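You operate a simulated robot arm through the tools that you are given. There is no shell and no other tool.

Carry out the task below with a simulated robot arm. There is one attempt and no reset: what you move stays moved.

JOB
The two turns on the clamped bundle are slack: crank them off and wind 4 tight turns of twine.
Fine: brake TIGHT before winding, press TIE, then the CATCH plate.

It is judged by the outcome, as a careful person would: the job done as asked, and still so three seconds after it is handed in. It fails if anything else is knocked over, pushed out of place, dropped, spilled or broken.

ROBOT AND FRAMES
A 6-joint arm with a four-finger gripper, fixed in place. Base frame: the origin is on the floor under the middle of its stand, x ahead of it, y to its left, z up; the work surface is at about z = 86. Lengths are in cm, angles in rad, forces in N, time in s.
It reaches about 104.1 cm from its shoulder. Its first joint turns from -2.897 to 2.897 rad. Payload 3.67 kg.
Tool frame: the origin (TCP) lies between the finger pads and is the grasp point; the fingertips stand 2.8 cm ahead of it; z points along the fingers, y is the line along which they close. The gripper opens to 11.2 cm; its body begins 7.3 cm behind the TCP.
Orientation is that of the tool frame in the base frame, as [roll, pitch, yaw] about the fixed x, y, z axes, in that order (R = Rz(yaw) Ry(pitch) Rx(roll)). With the fingers straight down and closing along the base's y, the tool's x points along the base's -x, its y along +y and its z along -z.

CONTROLS
- The arm moves only by the tool nudge_tool. Its argument "series" is a list that holds one entry, the list of rows, each a list of 7 numbers: the gripper command, from -1 (fully open) to 1 (shut), values between in proportion, then the shift along the tool's x, y, z in cm, then the turn, a rotation vector about the tool's x, y, z in rad. In form: [[[jaw, x, y, z, rx, ry, rz], ...]]. A call has 1 to 20 rows; each row is the pose to reach, as a shift and turn from the pose commanded when the call began, along the tool's axes at that moment. Rows are played at 5 a second. More than 5 cm and 0.15 rad between two rows, or a gripper value outside its range, and nothing of the call is played. A pose out of reach is approached as far as the arm can. The call stops where the force on the tool passes 90 N (or 10 N more than at its start, if that is more) or the arm is blocked; 0.2 s more then pass. The fingers move at their own pace (about 10.25 cm/s each) and stop on an object; they squeeze with about 29 N. The grip force told is the motor's: it shows also when the fingers shut on nothing. Time passes only in rows, and 0.2 s behind the last, so rows that repeat a pose let the fingers close. The reply holds the time, the measured pose of the TCP, the force on the tool along the base axes, the opening and the grip force, in the units named above and with some noise, with the torque about the TCP (base axes, N m) and any sound that the robot's microphone picked up, and new pictures: "views" is both (left out), scene, wrist or none.
- Cameras (640 x 400 px; columns grow to the right, rows downward): "scene" is fixed at [5.19, 49.95, 162.2]; the picture's right is [-0.18, -0.98, 0.00], its down [-0.86, 0.15, -0.49] and it looks along [0.48, -0.09, -0.87] (base axes); focal length 277 px, centre (320, 200). "wrist" rides on the gripper at [6, -1.8, -10.4] in the tool frame; the picture's right is [0.29, 0.96, 0.00], its down [-0.80, 0.24, -0.55] and it looks along [-0.53, 0.16, 0.83] (tool axes); focal length 234 px, centre (320, 200). There is no depth. A picture from a camera that has moved, and an enlarged one, comes with that camera's place and axes in the base frame and with its lens.
- enlarge(camera, box): a new picture of the part [left, top, right, bottom] of that camera's present view, enlarged. The clock stands still meanwhile.
- finish_job(): hands the job in; it is judged then, once.

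Nothing tells you positions but the pictures and the camera data. Unless the task says otherwise, let go and move clear before handing in.

The tools are called after "Call:" as a command line: name --argument value ..., lists and objects as JSON in quotes. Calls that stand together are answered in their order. nudge_tool: Moves the arm, as the interface text tells. Its arguments: {"type":"object","properties":{"series":{"type":"array"},"views":{"type":"string","enum":["both","scene","wrist","none"]}},"required":["series"]} The other tools are called the same way: enlarge (camera, box) takes an enlarged picture of a part of a camera's view; finish_job () hands the job in.

At the start:

```text
clock: 0.0
eef_pos: [50.74, 35.63, 121.14]
orientation: [3.138, -0.002, -3.139]
ft_force: [0.2, -0.4, -0.5]
moment: [-0.01, 0.0, 0.01]
width: 11.21
finger_force: 0.1
```

scene: 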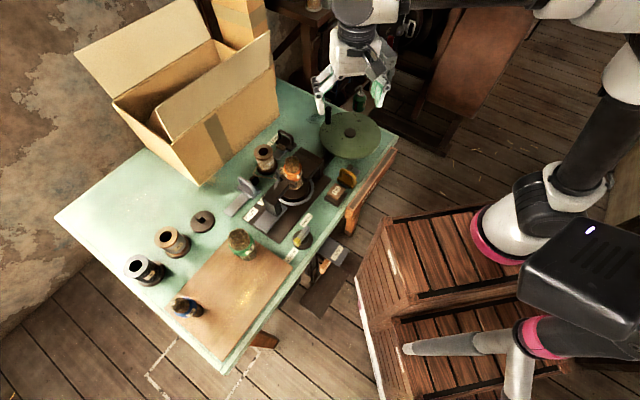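
wrist: 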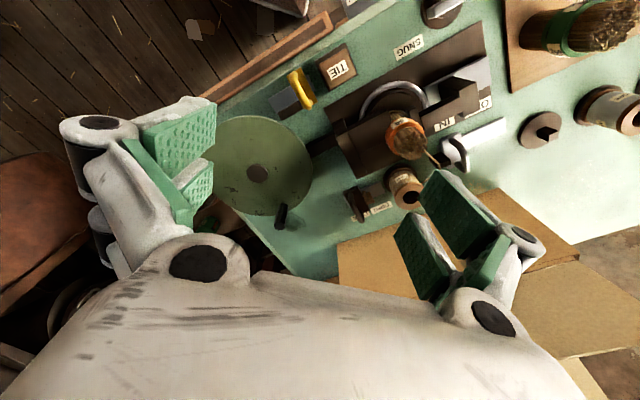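

I see a green table with a winding machine: a crank disc with a knob, a clamped bundle, a TIE button, a SNUG-labelled thing and other parts. I'll look closer before moving.

Call:
enlarge --camera "scene" --box '[220, 90, 400, 210]'

Call:
enlarge --camera "scene" --box '[220, 160, 370, 310]'

Call:
enlarge --camera "wrist" --box '[200, 0, 520, 240]'

Call:
enlarge --camera "wrist" --box '[400, 0, 640, 180]'

```text
3.33 times, centred on (310, 150) of scene
camera zoom: at [5.19, 49.95, 162.2], right [-0.18, -0.98, 0.0], down [-0.86, 0.15, -0.49], along [0.48, -0.09, -0.87], focal length 924 px, centre (353, 367)
```

zoom: 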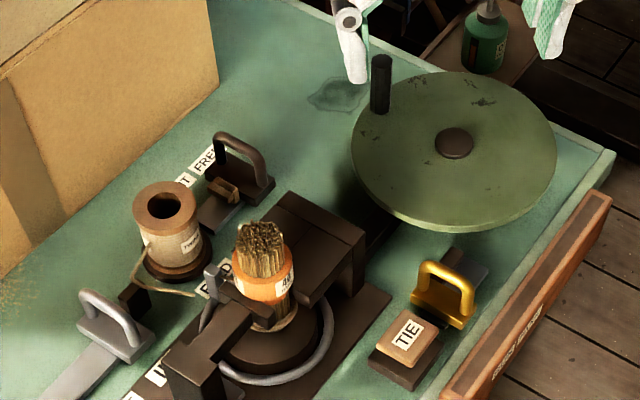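

```text
2.67 times, centred on (295, 235) of scene
camera zoom: at [5.19, 49.95, 162.2], right [-0.18, -0.98, 0.0], down [-0.86, 0.15, -0.49], along [0.48, -0.09, -0.87], focal length 739 px, centre (387, 107)
```

zoom: 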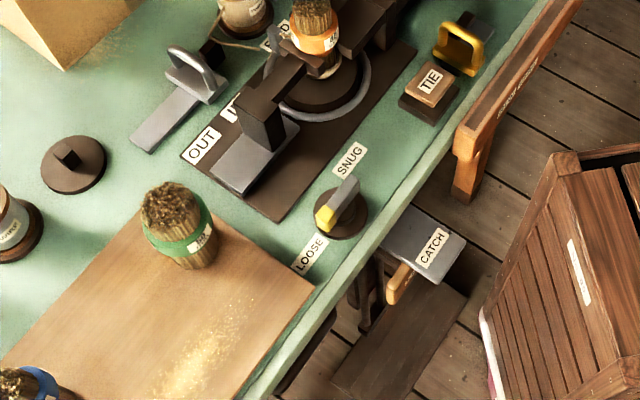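

```text
1.67 times, centred on (360, 120) of wrist
camera zoom: at [44.74, 33.79, 131.52], right [-0.29, 0.96, 0.0], down [0.8, 0.24, 0.55], along [0.53, 0.16, -0.83], focal length 390 px, centre (253, 333)
```

zoom: 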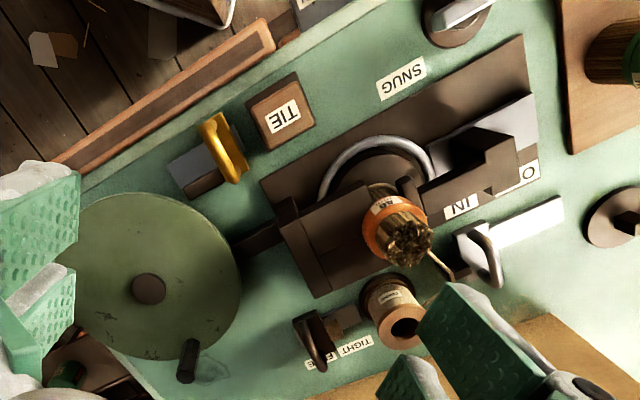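

```text
2.22 times, centred on (520, 90) of wrist
camera zoom: at [44.74, 33.79, 131.52], right [-0.29, 0.96, 0.0], down [0.8, 0.24, 0.55], along [0.53, 0.16, -0.83], focal length 520 px, centre (-124, 444)
```

zoom: 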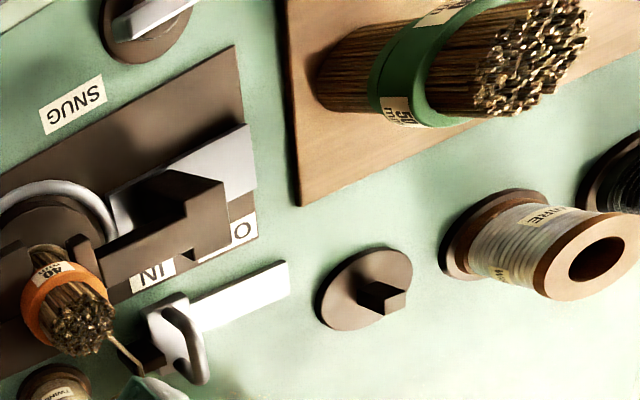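

The crank disc lies flat with a black knob standing up near its rim, and the brake (FREE/TIGHT) slide sits by the twine spool. I'll zoom in further to read the labels and see how the twine and levers currently sit.

Call:
enlarge --camera "scene" --box '[235, 120, 315, 170]'

Call:
enlarge --camera "scene" --box '[230, 165, 326, 225]'

Call:
enlarge --camera "scene" --box '[320, 120, 416, 180]'

Call:
enlarge --camera "wrist" --box '[320, 80, 480, 220]'

Call:
enlarge --camera "scene" --box '[290, 220, 386, 320]'

```text
8.00 times, centred on (275, 145) of scene
camera zoom: at [5.19, 49.95, 162.2], right [-0.18, -0.98, 0.0], down [-0.86, 0.15, -0.49], along [0.48, -0.09, -0.87], focal length 2218 px, centre (680, 640)
```

zoom: 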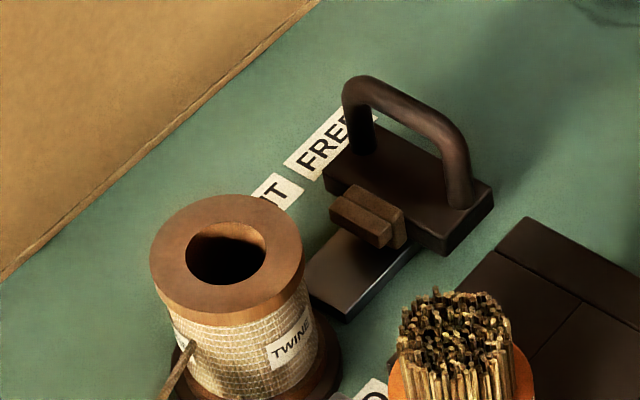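

```text
6.67 times, centred on (278, 195) of scene
camera zoom: at [5.19, 49.95, 162.2], right [-0.18, -0.98, 0.0], down [-0.86, 0.15, -0.49], along [0.48, -0.09, -0.87], focal length 1848 px, centre (600, 233)
```

zoom: 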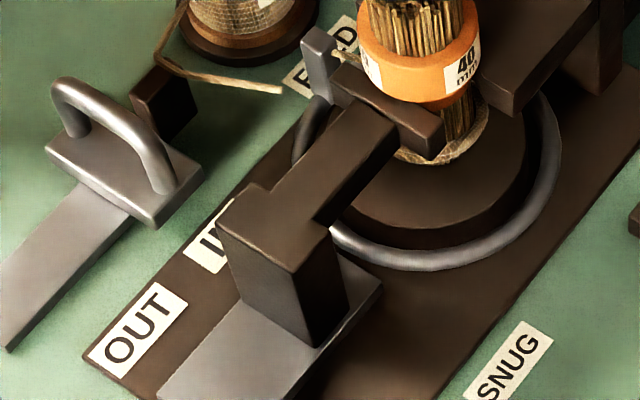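

```text
6.67 times, centred on (368, 150) of scene
camera zoom: at [5.19, 49.95, 162.2], right [-0.18, -0.98, 0.0], down [-0.86, 0.15, -0.49], along [0.48, -0.09, -0.87], focal length 1848 px, centre (0, 533)
```

zoom: 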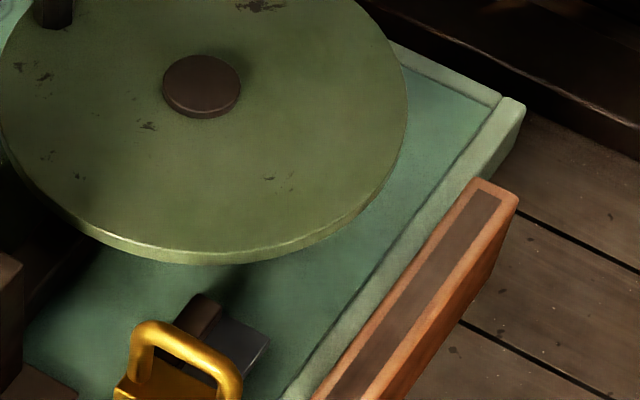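

```text
2.86 times, centred on (400, 150) of wrist
camera zoom: at [44.74, 33.79, 131.52], right [-0.29, 0.96, 0.0], down [0.8, 0.24, 0.55], along [0.53, 0.16, -0.83], focal length 669 px, centre (91, 343)
```

zoom: 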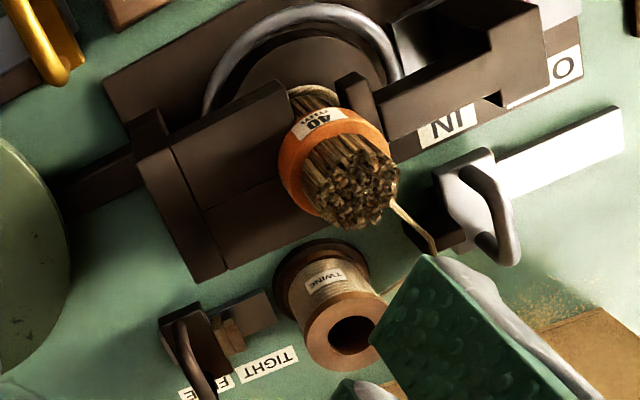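

```text
4.00 times, centred on (338, 270) of scene
camera zoom: at [5.19, 49.95, 162.2], right [-0.18, -0.98, 0.0], down [-0.86, 0.15, -0.49], along [0.48, -0.09, -0.87], focal length 1109 px, centre (248, -80)
```

zoom: 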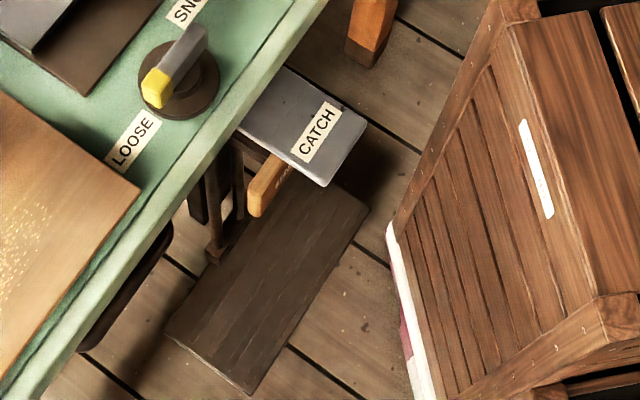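

The table is turned about 45° to the base. The crank disc centre is near (67, 28.5), the knob near (74, 35) with its top at z≈98, TIE near (47, 37), and the CATCH plate hangs below the near edge around (32, 40). I'll pull back and look from a second place to refine these.

Call:
nudge_tool --series '[[[-1, 4, -1, -1, 0, 0, 0], [-1, 8, -2, -2, 0, 0, 0], [-1, 12, -3, -3, 0, 0, 0], [-1, 16, -4, -4, 0, 0, 0], [-1, 20, -5, -5, 0, 0, 0]]]' --views "both"

```text
clock: 1.2
eef_pos: [30.97, 30.48, 126.24]
orientation: [3.141, 0.0, -3.14]
ft_force: [0.4, -0.1, -1.0]
moment: [-0.03, 0.03, 0.01]
width: 11.18
finger_force: 0.0
camera wrist: at [24.84, 28.71, 136.59], right [-0.29, 0.96, 0.0], down [0.8, 0.24, 0.55], along [0.53, 0.16, -0.83], focal length 234 px, centre (320, 200)
```

scene: 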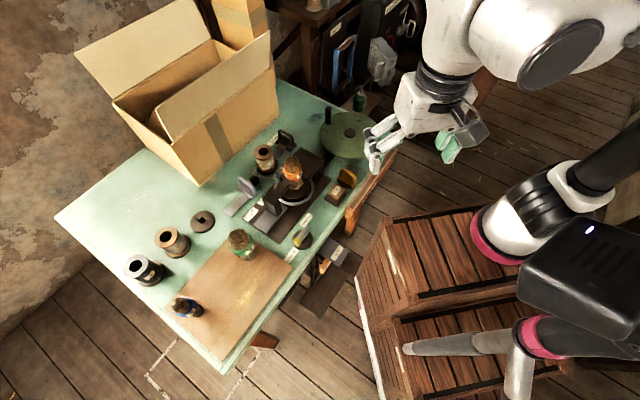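
wrist: 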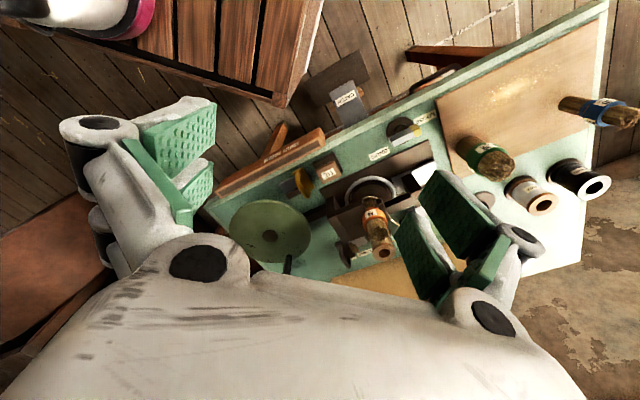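

Call:
enlarge --camera "wrist" --box '[300, 60, 460, 180]'

Call:
enlarge --camera "wrist" --box '[210, 140, 400, 280]'

Call:
enlarge --camera "wrist" --box '[400, 80, 640, 230]'

Call:
enlarge --camera "scene" --box '[320, 90, 416, 160]'

```text
3.33 times, centred on (380, 120) of wrist
camera zoom: at [24.84, 28.71, 136.59], right [-0.29, 0.96, 0.0], down [0.8, 0.24, 0.55], along [0.53, 0.16, -0.83], focal length 781 px, centre (120, 467)
```

zoom: 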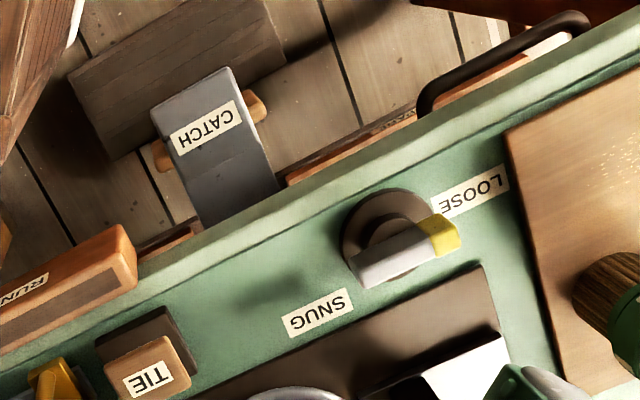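

```text
2.86 times, centred on (305, 210) of wrist
camera zoom: at [24.84, 28.71, 136.59], right [-0.29, 0.96, 0.0], down [0.8, 0.24, 0.55], along [0.53, 0.16, -0.83], focal length 669 px, centre (363, 171)
```

zoom: 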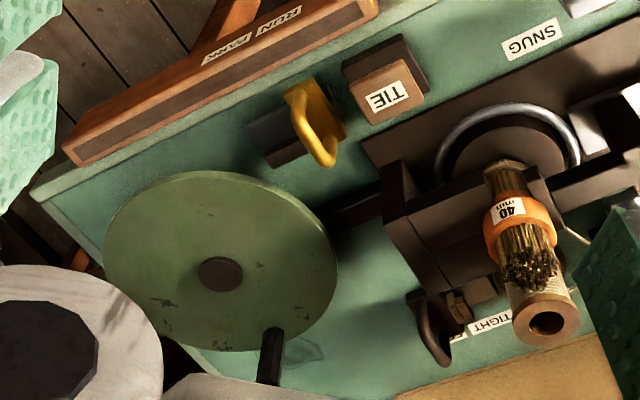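

```text
2.67 times, centred on (520, 155) of wrist
camera zoom: at [24.84, 28.71, 136.59], right [-0.29, 0.96, 0.0], down [0.8, 0.24, 0.55], along [0.53, 0.16, -0.83], focal length 624 px, centre (-213, 320)
```

zoom: 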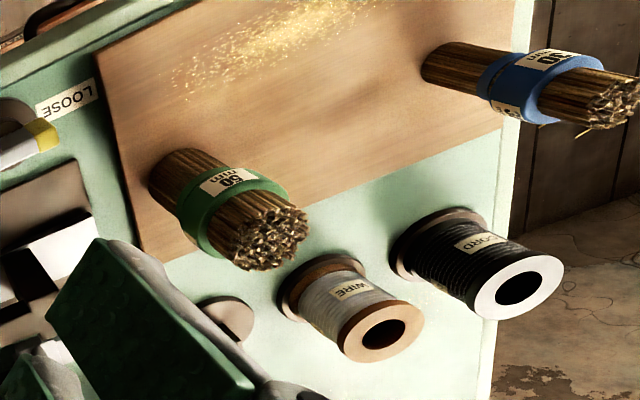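

```text
5.71 times, centred on (368, 125) of scene
camera zoom: at [5.19, 49.95, 162.2], right [-0.18, -0.98, 0.0], down [-0.86, 0.15, -0.49], along [0.48, -0.09, -0.87], focal length 1584 px, centre (46, 629)
```

zoom: 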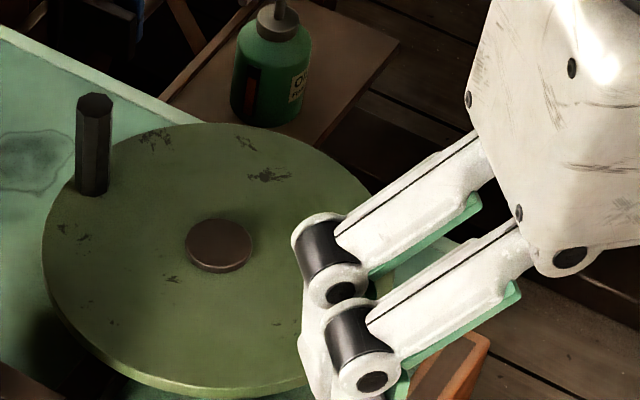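

Call:
enlarge --camera "wrist" --box '[215, 120, 345, 210]'

Call:
enlarge --camera "wrist" --box '[320, 40, 480, 130]'

Call:
enlarge --camera "wrist" --box '[330, 170, 430, 270]'

```text
4.44 times, centred on (280, 165) of wrist
camera zoom: at [24.84, 28.71, 136.59], right [-0.29, 0.96, 0.0], down [0.8, 0.24, 0.55], along [0.53, 0.16, -0.83], focal length 1041 px, centre (498, 356)
```

zoom: 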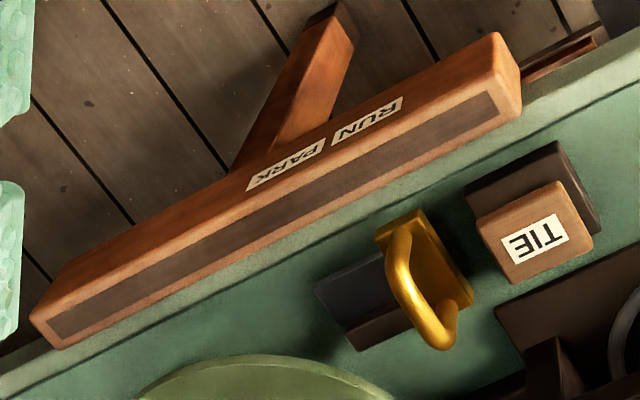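

```text
4.00 times, centred on (400, 85) of wrist
camera zoom: at [24.84, 28.71, 136.59], right [-0.29, 0.96, 0.0], down [0.8, 0.24, 0.55], along [0.53, 0.16, -0.83], focal length 937 px, centre (0, 660)
```

zoom: 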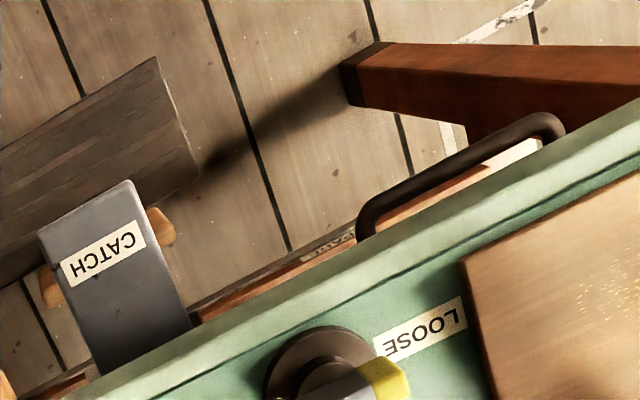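

```text
4.00 times, centred on (380, 220) of wrist
camera zoom: at [24.84, 28.71, 136.59], right [-0.29, 0.96, 0.0], down [0.8, 0.24, 0.55], along [0.53, 0.16, -0.83], focal length 937 px, centre (80, 120)
```

zoom: 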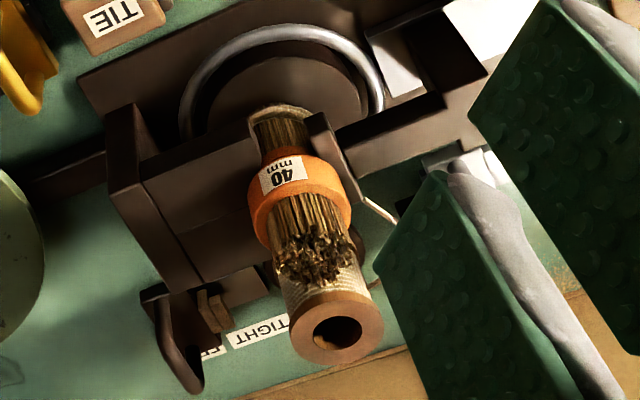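

The yellow handle stands by RUN and the brake handle stands at FREE. I'll move the camera closer to the bundle to see how the twine is wrapped.

Call:
nudge_tool --series '[[[-1, -1.6, 2.5, 2.8, 0, 0, 0], [-1, -3.3, 5, 5.7, 0, 0, 0], [-1, -4.9, 7.5, 8.5, 0, 0, 0], [-1, -6.5, 10, 11.3, 0, 0, 0], [-1, -8.2, 12.5, 14.2, 0, 0, 0], [-1, -9.8, 14.9, 17, 0, 0, 0]]]' --views "wrist"

```text
clock: 2.6
eef_pos: [40.68, 45.36, 109.37]
orientation: [3.14, 0.0, -3.14]
ft_force: [-0.4, -0.7, 0.6]
moment: [0.05, -0.01, 0.02]
width: 11.16
finger_force: 0.0
camera wrist: at [34.56, 43.56, 119.69], right [-0.29, 0.96, 0.0], down [0.8, 0.24, 0.55], along [0.53, 0.16, -0.83], focal length 234 px, centre (320, 200)
```

wrist: 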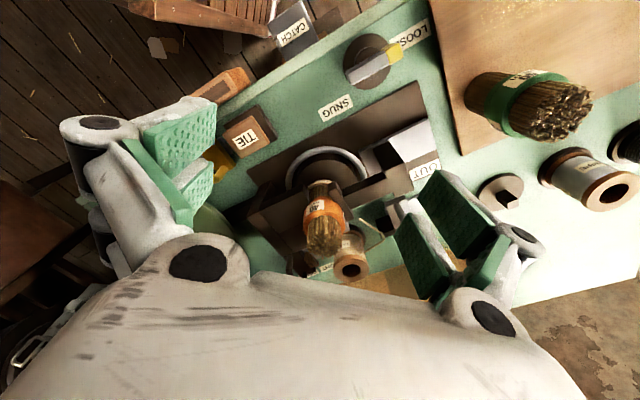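

Call:
enlarge --camera "wrist" --box '[270, 140, 400, 230]'

Call:
enlarge --camera "wrist" --box '[285, 160, 365, 220]'

Call:
enlarge --camera "wrist" --box '[220, 0, 460, 150]'

Call:
enlarge --camera "scene" --box '[270, 140, 330, 215]'

```text
4.44 times, centred on (335, 185) of wrist
camera zoom: at [34.56, 43.56, 119.69], right [-0.29, 0.96, 0.0], down [0.8, 0.24, 0.55], along [0.53, 0.16, -0.83], focal length 1041 px, centre (253, 267)
```

zoom: 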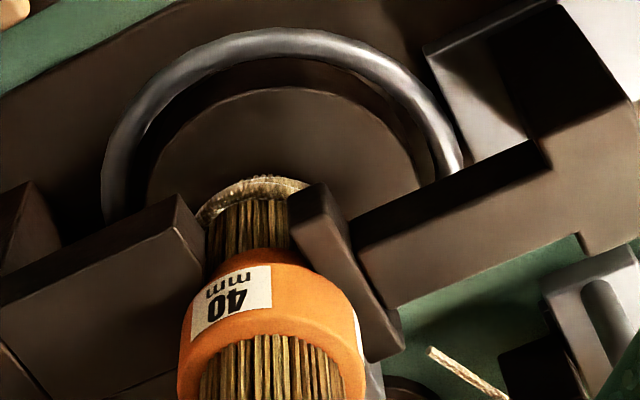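

```text
6.67 times, centred on (325, 190) of wrist
camera zoom: at [34.56, 43.56, 119.69], right [-0.29, 0.96, 0.0], down [0.8, 0.24, 0.55], along [0.53, 0.16, -0.83], focal length 1561 px, centre (287, 267)
```

zoom: 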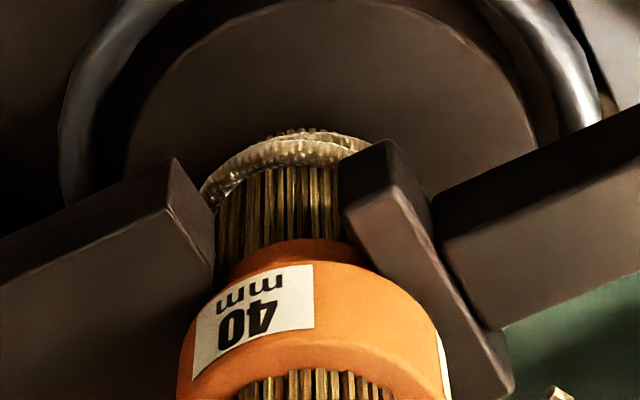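

```text
2.67 times, centred on (340, 75) of wrist
camera zoom: at [34.56, 43.56, 119.69], right [-0.29, 0.96, 0.0], down [0.8, 0.24, 0.55], along [0.53, 0.16, -0.83], focal length 624 px, centre (267, 533)
```

zoom: 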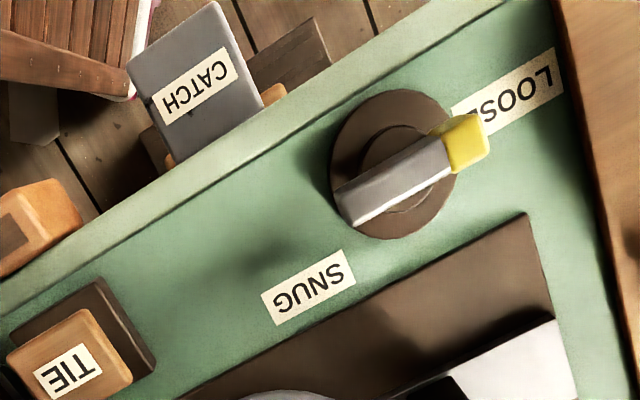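

```text
5.33 times, centred on (300, 178) of scene
camera zoom: at [5.19, 49.95, 162.2], right [-0.18, -0.98, 0.0], down [-0.86, 0.15, -0.49], along [0.48, -0.09, -0.87], focal length 1478 px, centre (427, 320)
```

zoom: 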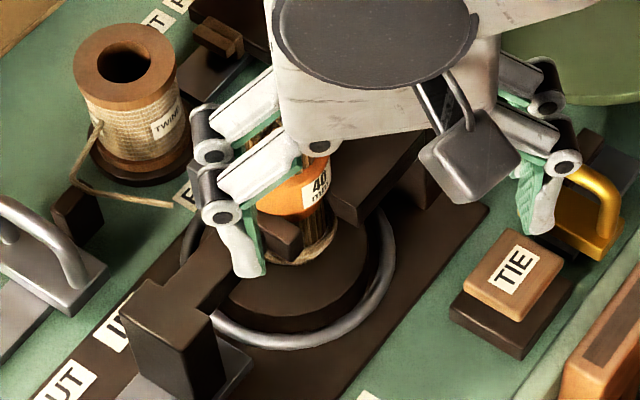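

The two slack turns show as a pale ring low on the bundle. Next I'll rise and move over the crank knob, to see it from above before gripping it.

Call:
nudge_tool --series '[[[-1, 0, 0, -4, 0, 0, 0], [-1, 0, 0, -7.5, 0, 0, 0], [-1, -4.2, -1.3, -7.5, 0, 0, 0], [-1, -8.4, -2.7, -7.5, 0, 0, 0], [-1, -12.6, -4.0, -7.5, 0, 0, 0], [-1, -16.8, -5.4, -7.5, 0, 0, 0], [-1, -21.0, -6.7, -7.5, 0, 0, 0], [-1, -25.1, -8.0, -7.0, 0, 0, 0], [-1, -29.3, -9.4, -5, 0, 0, 0], [-1, -33.5, -10.7, -3, 0, 0, 0], [-1, -33.5, -10.7, -3, 0, 0, 0]]]' --views "both"

```text
clock: 5.0
eef_pos: [74.32, 34.67, 112.17]
orientation: [3.14, -0.002, -3.139]
ft_force: [-0.9, 0.1, -0.1]
moment: [-0.01, 0.0, 0.02]
width: 11.21
finger_force: 0.0
camera wrist: at [68.24, 32.95, 122.44], right [-0.29, 0.96, 0.0], down [0.8, 0.24, 0.55], along [0.53, 0.16, -0.83], focal length 234 px, centre (320, 200)
```

scene: 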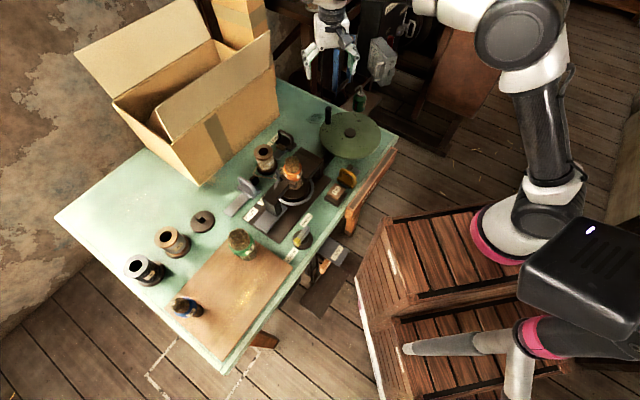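
wrist: 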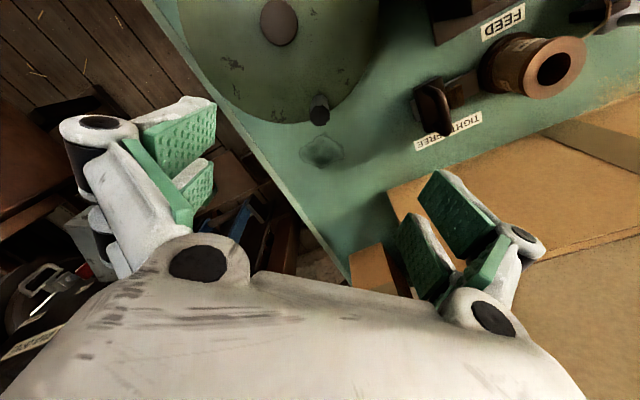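

Call:
enlarge --camera "wrist" --box '[160, 0, 400, 180]'

Call:
enlarge --camera "wrist" --box '[390, 0, 630, 160]'

Call:
enlarge --camera "scene" --box '[300, 90, 400, 165]'

```text
2.22 times, centred on (280, 90) of wrist
camera zoom: at [68.24, 32.95, 122.44], right [-0.29, 0.96, 0.0], down [0.8, 0.24, 0.55], along [0.53, 0.16, -0.83], focal length 520 px, centre (409, 444)
```

zoom: 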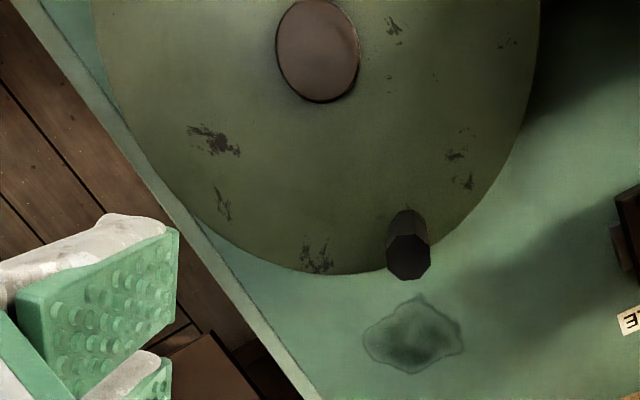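

```text
2.50 times, centred on (510, 80) of wrist
camera zoom: at [68.24, 32.95, 122.44], right [-0.29, 0.96, 0.0], down [0.8, 0.24, 0.55], along [0.53, 0.16, -0.83], focal length 585 px, centre (-155, 500)
```

zoom: 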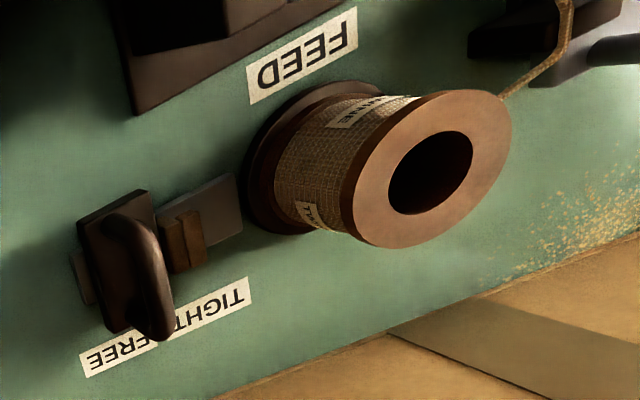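

```text
5.33 times, centred on (350, 128) of scene
camera zoom: at [5.19, 49.95, 162.2], right [-0.18, -0.98, 0.0], down [-0.86, 0.15, -0.49], along [0.48, -0.09, -0.87], focal length 1478 px, centre (160, 587)
```

zoom: 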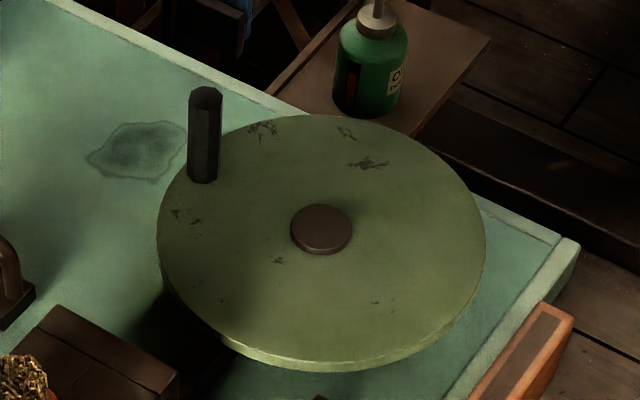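

The knob stands at about (74.1, 34.6), from z≈91 to 98, about 9 cm from the disc axis at (67.7, 28.2). I'll come down in two stages, checking alignment first.

Call:
nudge_tool --series '[[[-1, 0.1, 0, 4, 0, 0, 0], [-1, 0.2, 0, 7, 0, 0, 0], [-1, 0.2, 0, 9, 0, 0, 0]]]' --views "both"

```text
clock: 5.8
eef_pos: [74.07, 34.78, 103.15]
orientation: [3.139, 0.0, -3.14]
ft_force: [0.8, 0.0, 1.0]
moment: [0.05, -0.03, 0.0]
width: 11.21
finger_force: 0.1
camera wrist: at [67.96, 33.06, 113.53], right [-0.29, 0.96, 0.0], down [0.8, 0.24, 0.55], along [0.53, 0.16, -0.83], focal length 234 px, centre (320, 200)
```

scene: 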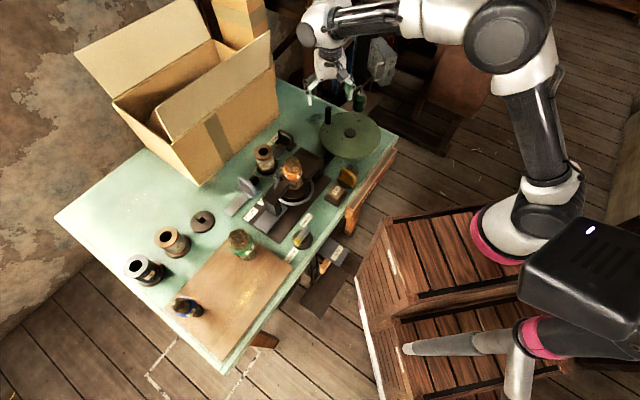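
wrist: 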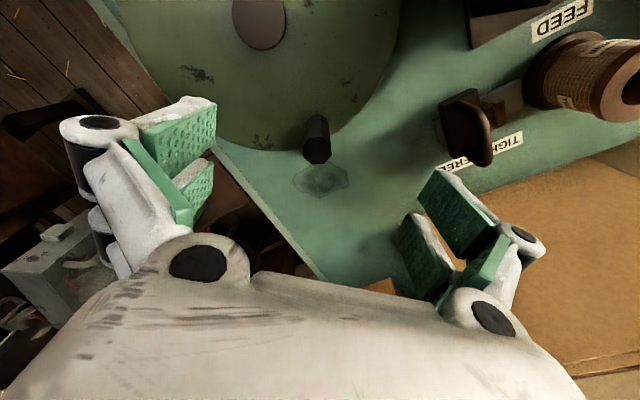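

The knob is centred between the fingers. I'll lower to z≈95.2 and close on it.

Call:
nudge_tool --series '[[[-1, 0, -0.1, 4, 0, 0, 0], [-1, 0, -0.1, 7.9, 0, 0, 0], [-1, 0, -0.1, 7.9, 0, 0, 0], [0.3, 0, -0.1, 7.9, 0, 0, 0], [1, 0, -0.1, 7.9, 0, 0, 0], [1, 0, -0.1, 7.9, 0, 0, 0], [1, 0, -0.1, 7.9, 0, 0, 0]]]' --views "both"

```text
clock: 7.4
eef_pos: [73.8, 34.9, 95.14]
orientation: [3.14, -0.002, -3.139]
ft_force: [-1.9, -3.3, -1.6]
moment: [-0.17, 0.04, -0.01]
width: 2.05
finger_force: 44.7
camera wrist: at [67.73, 33.08, 105.5], right [-0.29, 0.96, 0.0], down [0.8, 0.24, 0.55], along [0.53, 0.16, -0.83], focal length 234 px, centre (320, 200)
```

scene: 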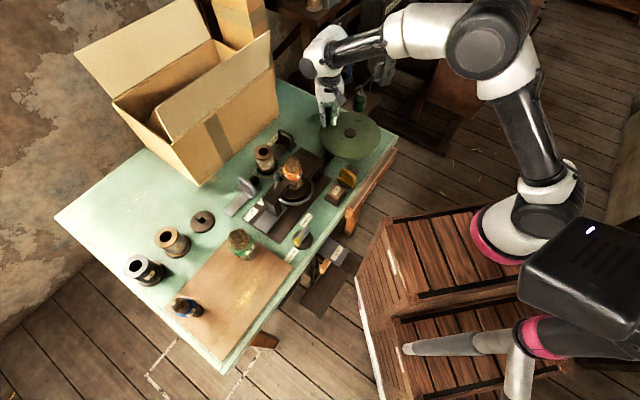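
wrist: 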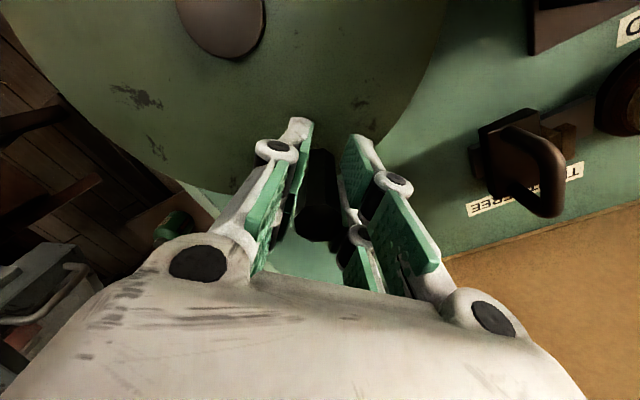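

I have the knob (opening 2.05 cm). I'll turn an eighth of a turn counterclockwise and watch the force and the winding ring, to learn the axis position and the direction that unwinds.

Call:
nudge_tool --series '[[[1, 0.966, 0.832, 0, 0, 0, 0], [1, 1.864, 1.43, 0, 0, 0, 0], [1, 2.92, 1.95, 0, 0, 0, 0], [1, 4.035, 2.329, 0, 0, 0, 0], [1, 5.19, 2.559, 0, 0, 0, 0], [1, 6.364, 2.636, 0, 0, 0, 0]]]' --views "both"

```text
clock: 8.8
eef_pos: [67.67, 37.28, 95.38]
orientation: [3.139, -0.001, -3.14]
ft_force: [3.8, -3.3, 4.3]
moment: [-0.21, -0.19, 0.39]
width: 1.9
finger_force: 44.9
camera wrist: at [61.53, 35.54, 105.6], right [-0.29, 0.96, 0.0], down [0.8, 0.24, 0.55], along [0.53, 0.16, -0.83], focal length 234 px, centre (320, 200)
```

scene: 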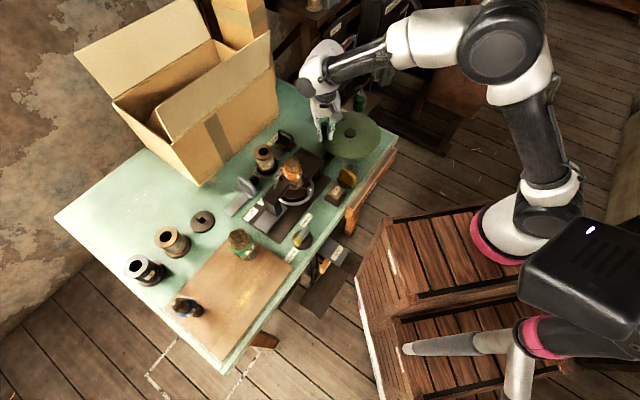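
wrist: 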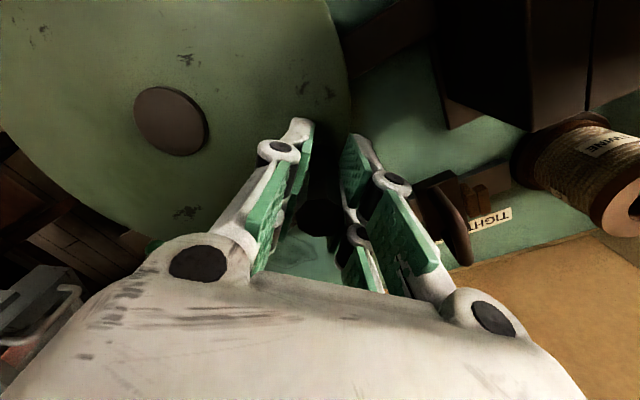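

Call:
enlarge --camera "scene" --box '[255, 140, 335, 215]'

Call:
enlarge --camera "scene" --box '[275, 150, 315, 190]'

Call:
enlarge --camera "scene" --box '[310, 95, 400, 170]'

```text
5.33 times, centred on (295, 178) of scene
camera zoom: at [5.19, 49.95, 162.2], right [-0.18, -0.98, 0.0], down [-0.86, 0.15, -0.49], along [0.48, -0.09, -0.87], focal length 1478 px, centre (453, 320)
```

zoom: 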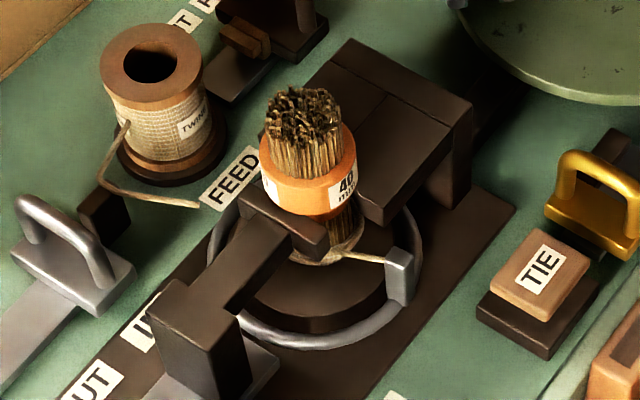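

```text
10.00 times, centred on (295, 170) of scene
camera zoom: at [5.19, 49.95, 162.2], right [-0.18, -0.98, 0.0], down [-0.86, 0.15, -0.49], along [0.48, -0.09, -0.87], focal length 2772 px, centre (570, 500)
```

zoom: 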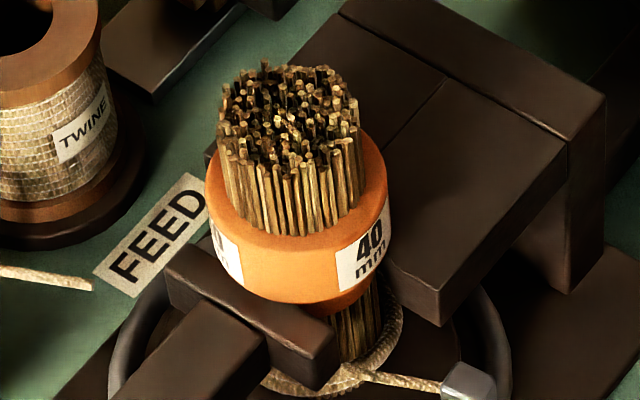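

```text
5.33 times, centred on (355, 132) of scene
camera zoom: at [5.19, 49.95, 162.2], right [-0.18, -0.98, 0.0], down [-0.86, 0.15, -0.49], along [0.48, -0.09, -0.87], focal length 1478 px, centre (133, 560)
```

zoom: 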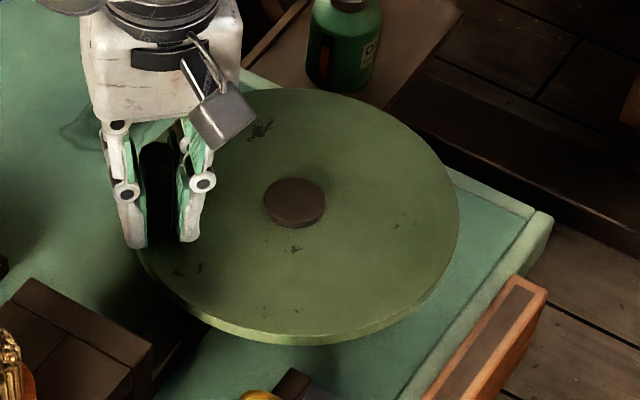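

The ring's post moved about half a turn for an eighth turn of the crank, so the gearing is about 4:1. I'll move 15° more to see which way the post goes.

Call:
nudge_tool --series '[[[1, 1.175, -0.077, 0, 0, 0, 0], [1, 2.329, -0.307, 0, 0, 0, 0], [1, 2.329, -0.307, 0, 0, 0, 0]]]' --views "scene"

Call:
enlarge --camera "scene" --box '[235, 140, 355, 215]'

Call:
enlarge --camera "scene" --box '[265, 165, 329, 205]'

```text
clock: 9.6
eef_pos: [65.18, 36.96, 95.3]
orientation: [3.141, -0.001, -3.141]
ft_force: [5.0, -9.3, 4.7]
moment: [-0.16, -0.51, 0.13]
width: 1.93
finger_force: 45.4
```

scene: 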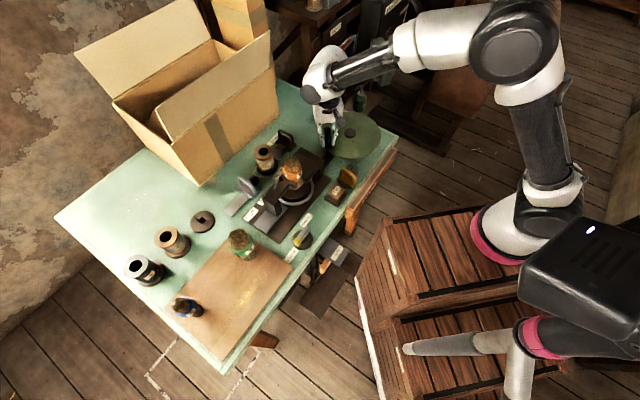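

```text
5.33 times, centred on (295, 178) of scene
camera zoom: at [5.19, 49.95, 162.2], right [-0.18, -0.98, 0.0], down [-0.86, 0.15, -0.49], along [0.48, -0.09, -0.87], focal length 1478 px, centre (453, 320)
```

zoom: 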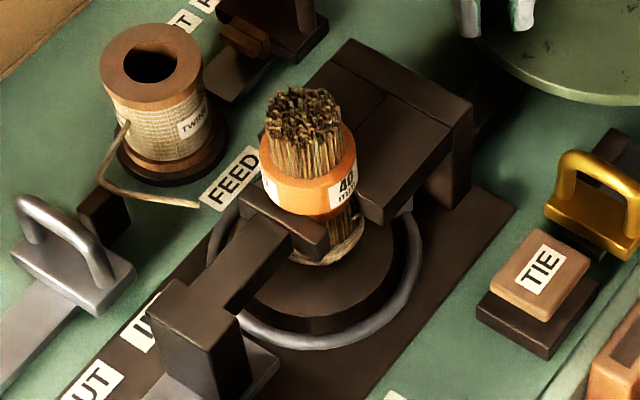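

```text
10.00 times, centred on (297, 185) of scene
camera zoom: at [5.19, 49.95, 162.2], right [-0.18, -0.98, 0.0], down [-0.86, 0.15, -0.49], along [0.48, -0.09, -0.87], focal length 2772 px, centre (550, 350)
```

zoom: 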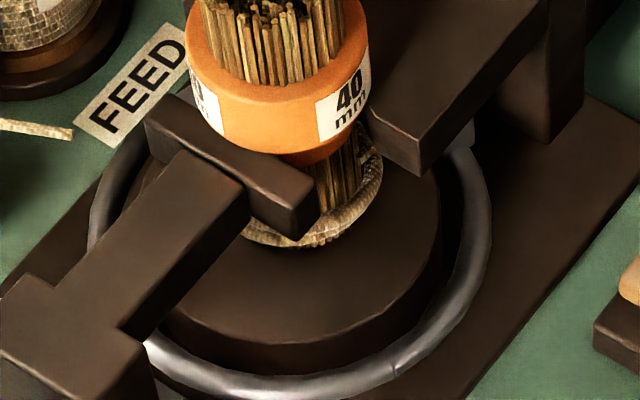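

Turning counterclockwise moves the post counterclockwise, and the twine leaves the bundle in that sense, so counterclockwise winds. I'll go clockwise, back to the starting point first, and check.

Call:
nudge_tool --series '[[[1, -1.175, 0.23, 0, 0, 0, 0], [1, -2.329, 0.307, 0, 0, 0, 0], [1, -3.504, 0.23, 0, 0, 0, 0], [1, -4.659, 0, 0, 0, 0, 0], [1, -5.774, -0.378, 0, 0, 0, 0], [1, -6.829, -0.899, 0, 0, 0, 0], [1, -7.808, -1.553, 0, 0, 0, 0], [1, -8.693, -2.329, 0, 0, 0, 0], [1, -8.693, -2.329, 0, 0, 0, 0]]]' --views "scene"

Call:
enlarge --camera "scene" --box '[235, 140, 355, 215]'

Call:
enlarge --camera "scene" --box '[265, 165, 329, 205]'

```text
clock: 11.6
eef_pos: [73.96, 34.71, 95.2]
orientation: [3.139, 0.002, 3.141]
ft_force: [19.9, 25.2, -2.1]
moment: [0.7, -0.19, -0.31]
width: 1.92
finger_force: 44.7
```

scene: 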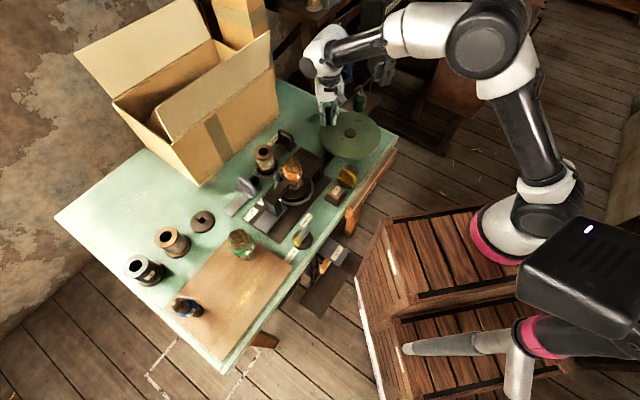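

```text
5.33 times, centred on (295, 178) of scene
camera zoom: at [5.19, 49.95, 162.2], right [-0.18, -0.98, 0.0], down [-0.86, 0.15, -0.49], along [0.48, -0.09, -0.87], focal length 1478 px, centre (453, 320)
```

zoom: 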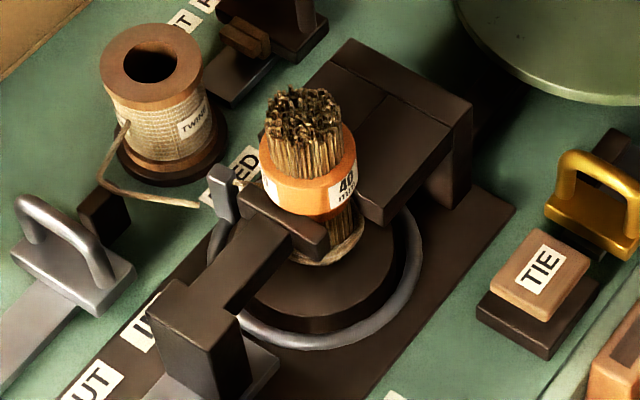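

```text
10.00 times, centred on (297, 185) of scene
camera zoom: at [5.19, 49.95, 162.2], right [-0.18, -0.98, 0.0], down [-0.86, 0.15, -0.49], along [0.48, -0.09, -0.87], focal length 2772 px, centre (550, 350)
```

zoom: 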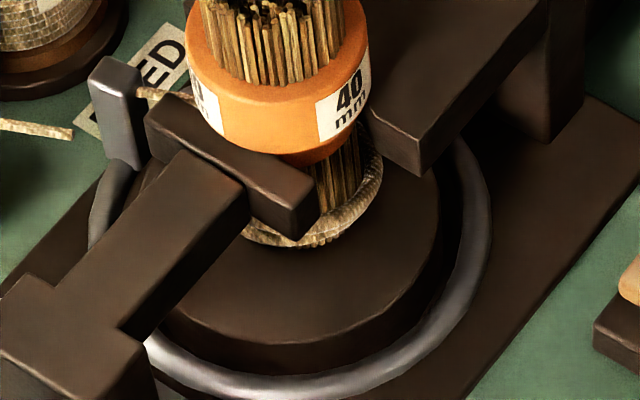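

The post is back where it started (twine leads from it to the bundle), but there is a 32 N radial pull, so my assumed circle centre is a little off. I'll ease the tool outward slightly to measure the stiffness.

Call:
nudge_tool --series '[[[1, -0.2, 0.0, 0, 0, 0, 0], [1, -0.2, 0.0, 0, 0, 0, 0]]]' --views "none"

```text
clock: 12.2
eef_pos: [74.18, 34.8, 95.24]
orientation: [3.14, 0.001, -3.14]
ft_force: [15.0, 24.3, 4.3]
moment: [0.67, -0.14, -0.52]
width: 1.92
finger_force: 45.2
```

Call:
nudge_tool --series '[[[1, -0.1, 0.3, 0, 0, 0, 0], [1, -0.1, 0.3, 0, 0, 0, 0]]]' --views "none"

```text
clock: 12.8
eef_pos: [74.14, 34.86, 95.19]
orientation: [-3.139, -0.003, -3.14]
ft_force: [0.3, -5.1, 7.8]
moment: [-0.39, -0.17, 0.25]
width: 1.94
finger_force: 44.9
```

The reading suggests the knob has slid a few millimetres along the pads. I'll look to see where it sits in the fingers.

Call:
nudge_tool --series '[[[1, 0, 0, 0, 0, 0, 0]]]' --views "both"

Call:
enlarge --camera "wrist" --box '[220, 90, 440, 280]'

Call:
enlarge --camera "scene" --box '[305, 80, 385, 140]'

Call:
enlarge --camera "scene" --box '[265, 165, 329, 205]'

```text
clock: 13.2
eef_pos: [74.17, 34.8, 95.21]
orientation: [-3.14, -0.003, 3.141]
ft_force: [-6.3, -12.2, 3.5]
moment: [-0.52, 0.1, 0.23]
width: 1.93
finger_force: 44.7
camera wrist: at [68.01, 33.1, 105.6], right [-0.29, 0.96, 0.0], down [0.8, 0.24, 0.55], along [0.53, 0.16, -0.83], focal length 234 px, centre (320, 200)
```

scene: 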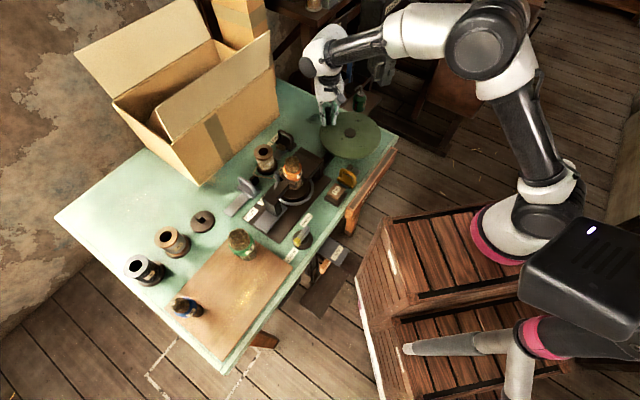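
wrist: 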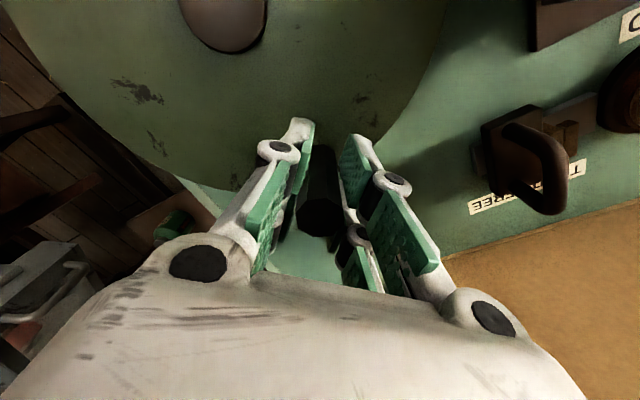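

```text
2.11 times, centred on (330, 185) of wrist
camera zoom: at [68.01, 33.1, 105.6], right [-0.29, 0.96, 0.0], down [0.8, 0.24, 0.55], along [0.53, 0.16, -0.83], focal length 493 px, centre (299, 232)
```

zoom: 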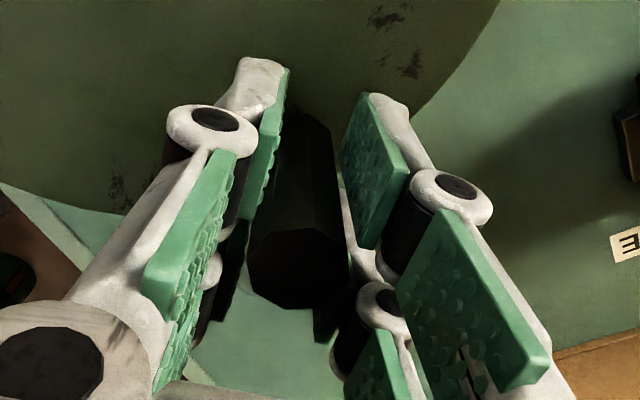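

```text
6.67 times, centred on (345, 110) of scene
camera zoom: at [5.19, 49.95, 162.2], right [-0.18, -0.98, 0.0], down [-0.86, 0.15, -0.49], along [0.48, -0.09, -0.87], focal length 1848 px, centre (153, 800)
```

zoom: 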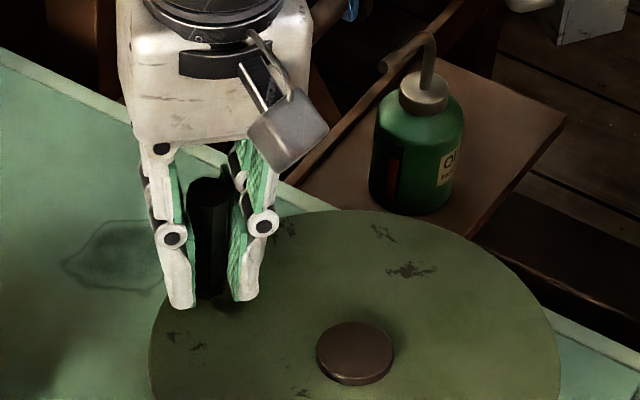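

```text
10.00 times, centred on (297, 185) of scene
camera zoom: at [5.19, 49.95, 162.2], right [-0.18, -0.98, 0.0], down [-0.86, 0.15, -0.49], along [0.48, -0.09, -0.87], focal length 2772 px, centre (550, 350)
```

zoom: 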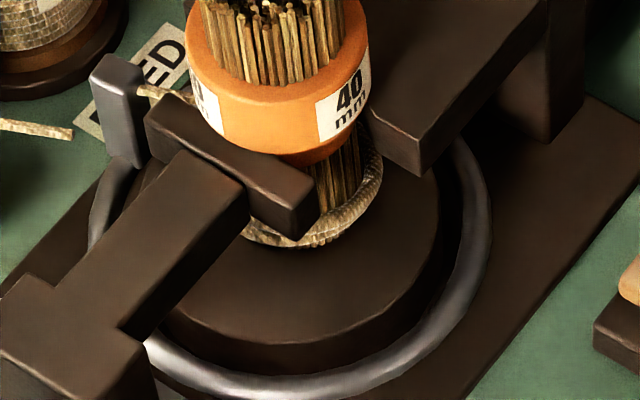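

The knob is still well held. I'll continue clockwise to unwind, 45° at a time, checking force and the twine.

Call:
nudge_tool --series '[[[1, -0.779, -1.16, 0, 0, 0, 0], [1, -1.441, -2.15, 0, 0, 0, 0], [1, -1.967, -3.218, 0, 0, 0, 0], [1, -2.35, -4.345, 0, 0, 0, 0], [1, -2.582, -5.512, 0, 0, 0, 0], [1, -2.66, -6.7, 0, 0, 0, 0], [1, -2.66, -6.7, 0, 0, 0, 0]]]' --views "scene"

Call:
enlarge --camera "scene" --box '[265, 165, 329, 205]'

Call:
enlarge --camera "scene" --box '[305, 80, 401, 140]'

```text
clock: 14.8
eef_pos: [76.91, 28.33, 95.15]
orientation: [-3.141, -0.001, -3.139]
ft_force: [3.0, 4.0, 2.6]
moment: [0.14, 0.04, -0.21]
width: 1.93
finger_force: 44.9
```

scene: 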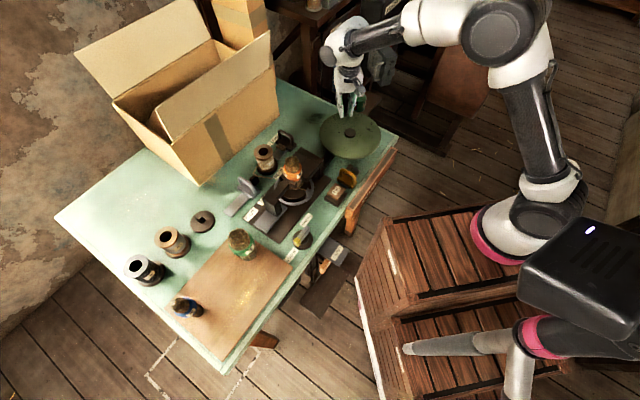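

```text
10.00 times, centred on (297, 185) of scene
camera zoom: at [5.19, 49.95, 162.2], right [-0.18, -0.98, 0.0], down [-0.86, 0.15, -0.49], along [0.48, -0.09, -0.87], focal length 2772 px, centre (550, 350)
```

zoom: 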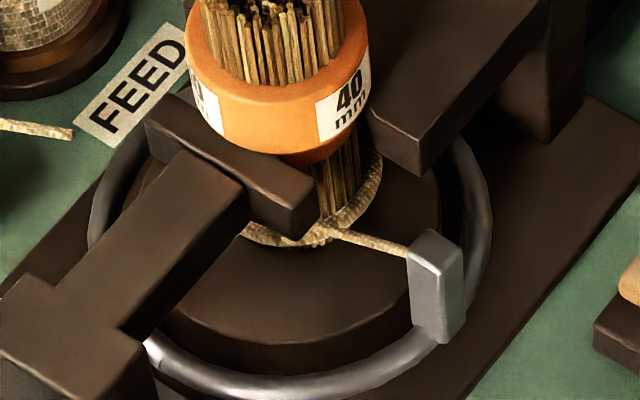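

```text
6.67 times, centred on (353, 110) of scene
camera zoom: at [5.19, 49.95, 162.2], right [-0.18, -0.98, 0.0], down [-0.86, 0.15, -0.49], along [0.48, -0.09, -0.87], focal length 1848 px, centre (100, 800)
```

zoom: 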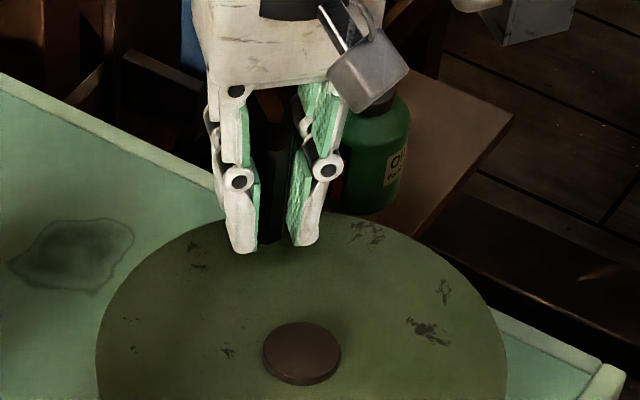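

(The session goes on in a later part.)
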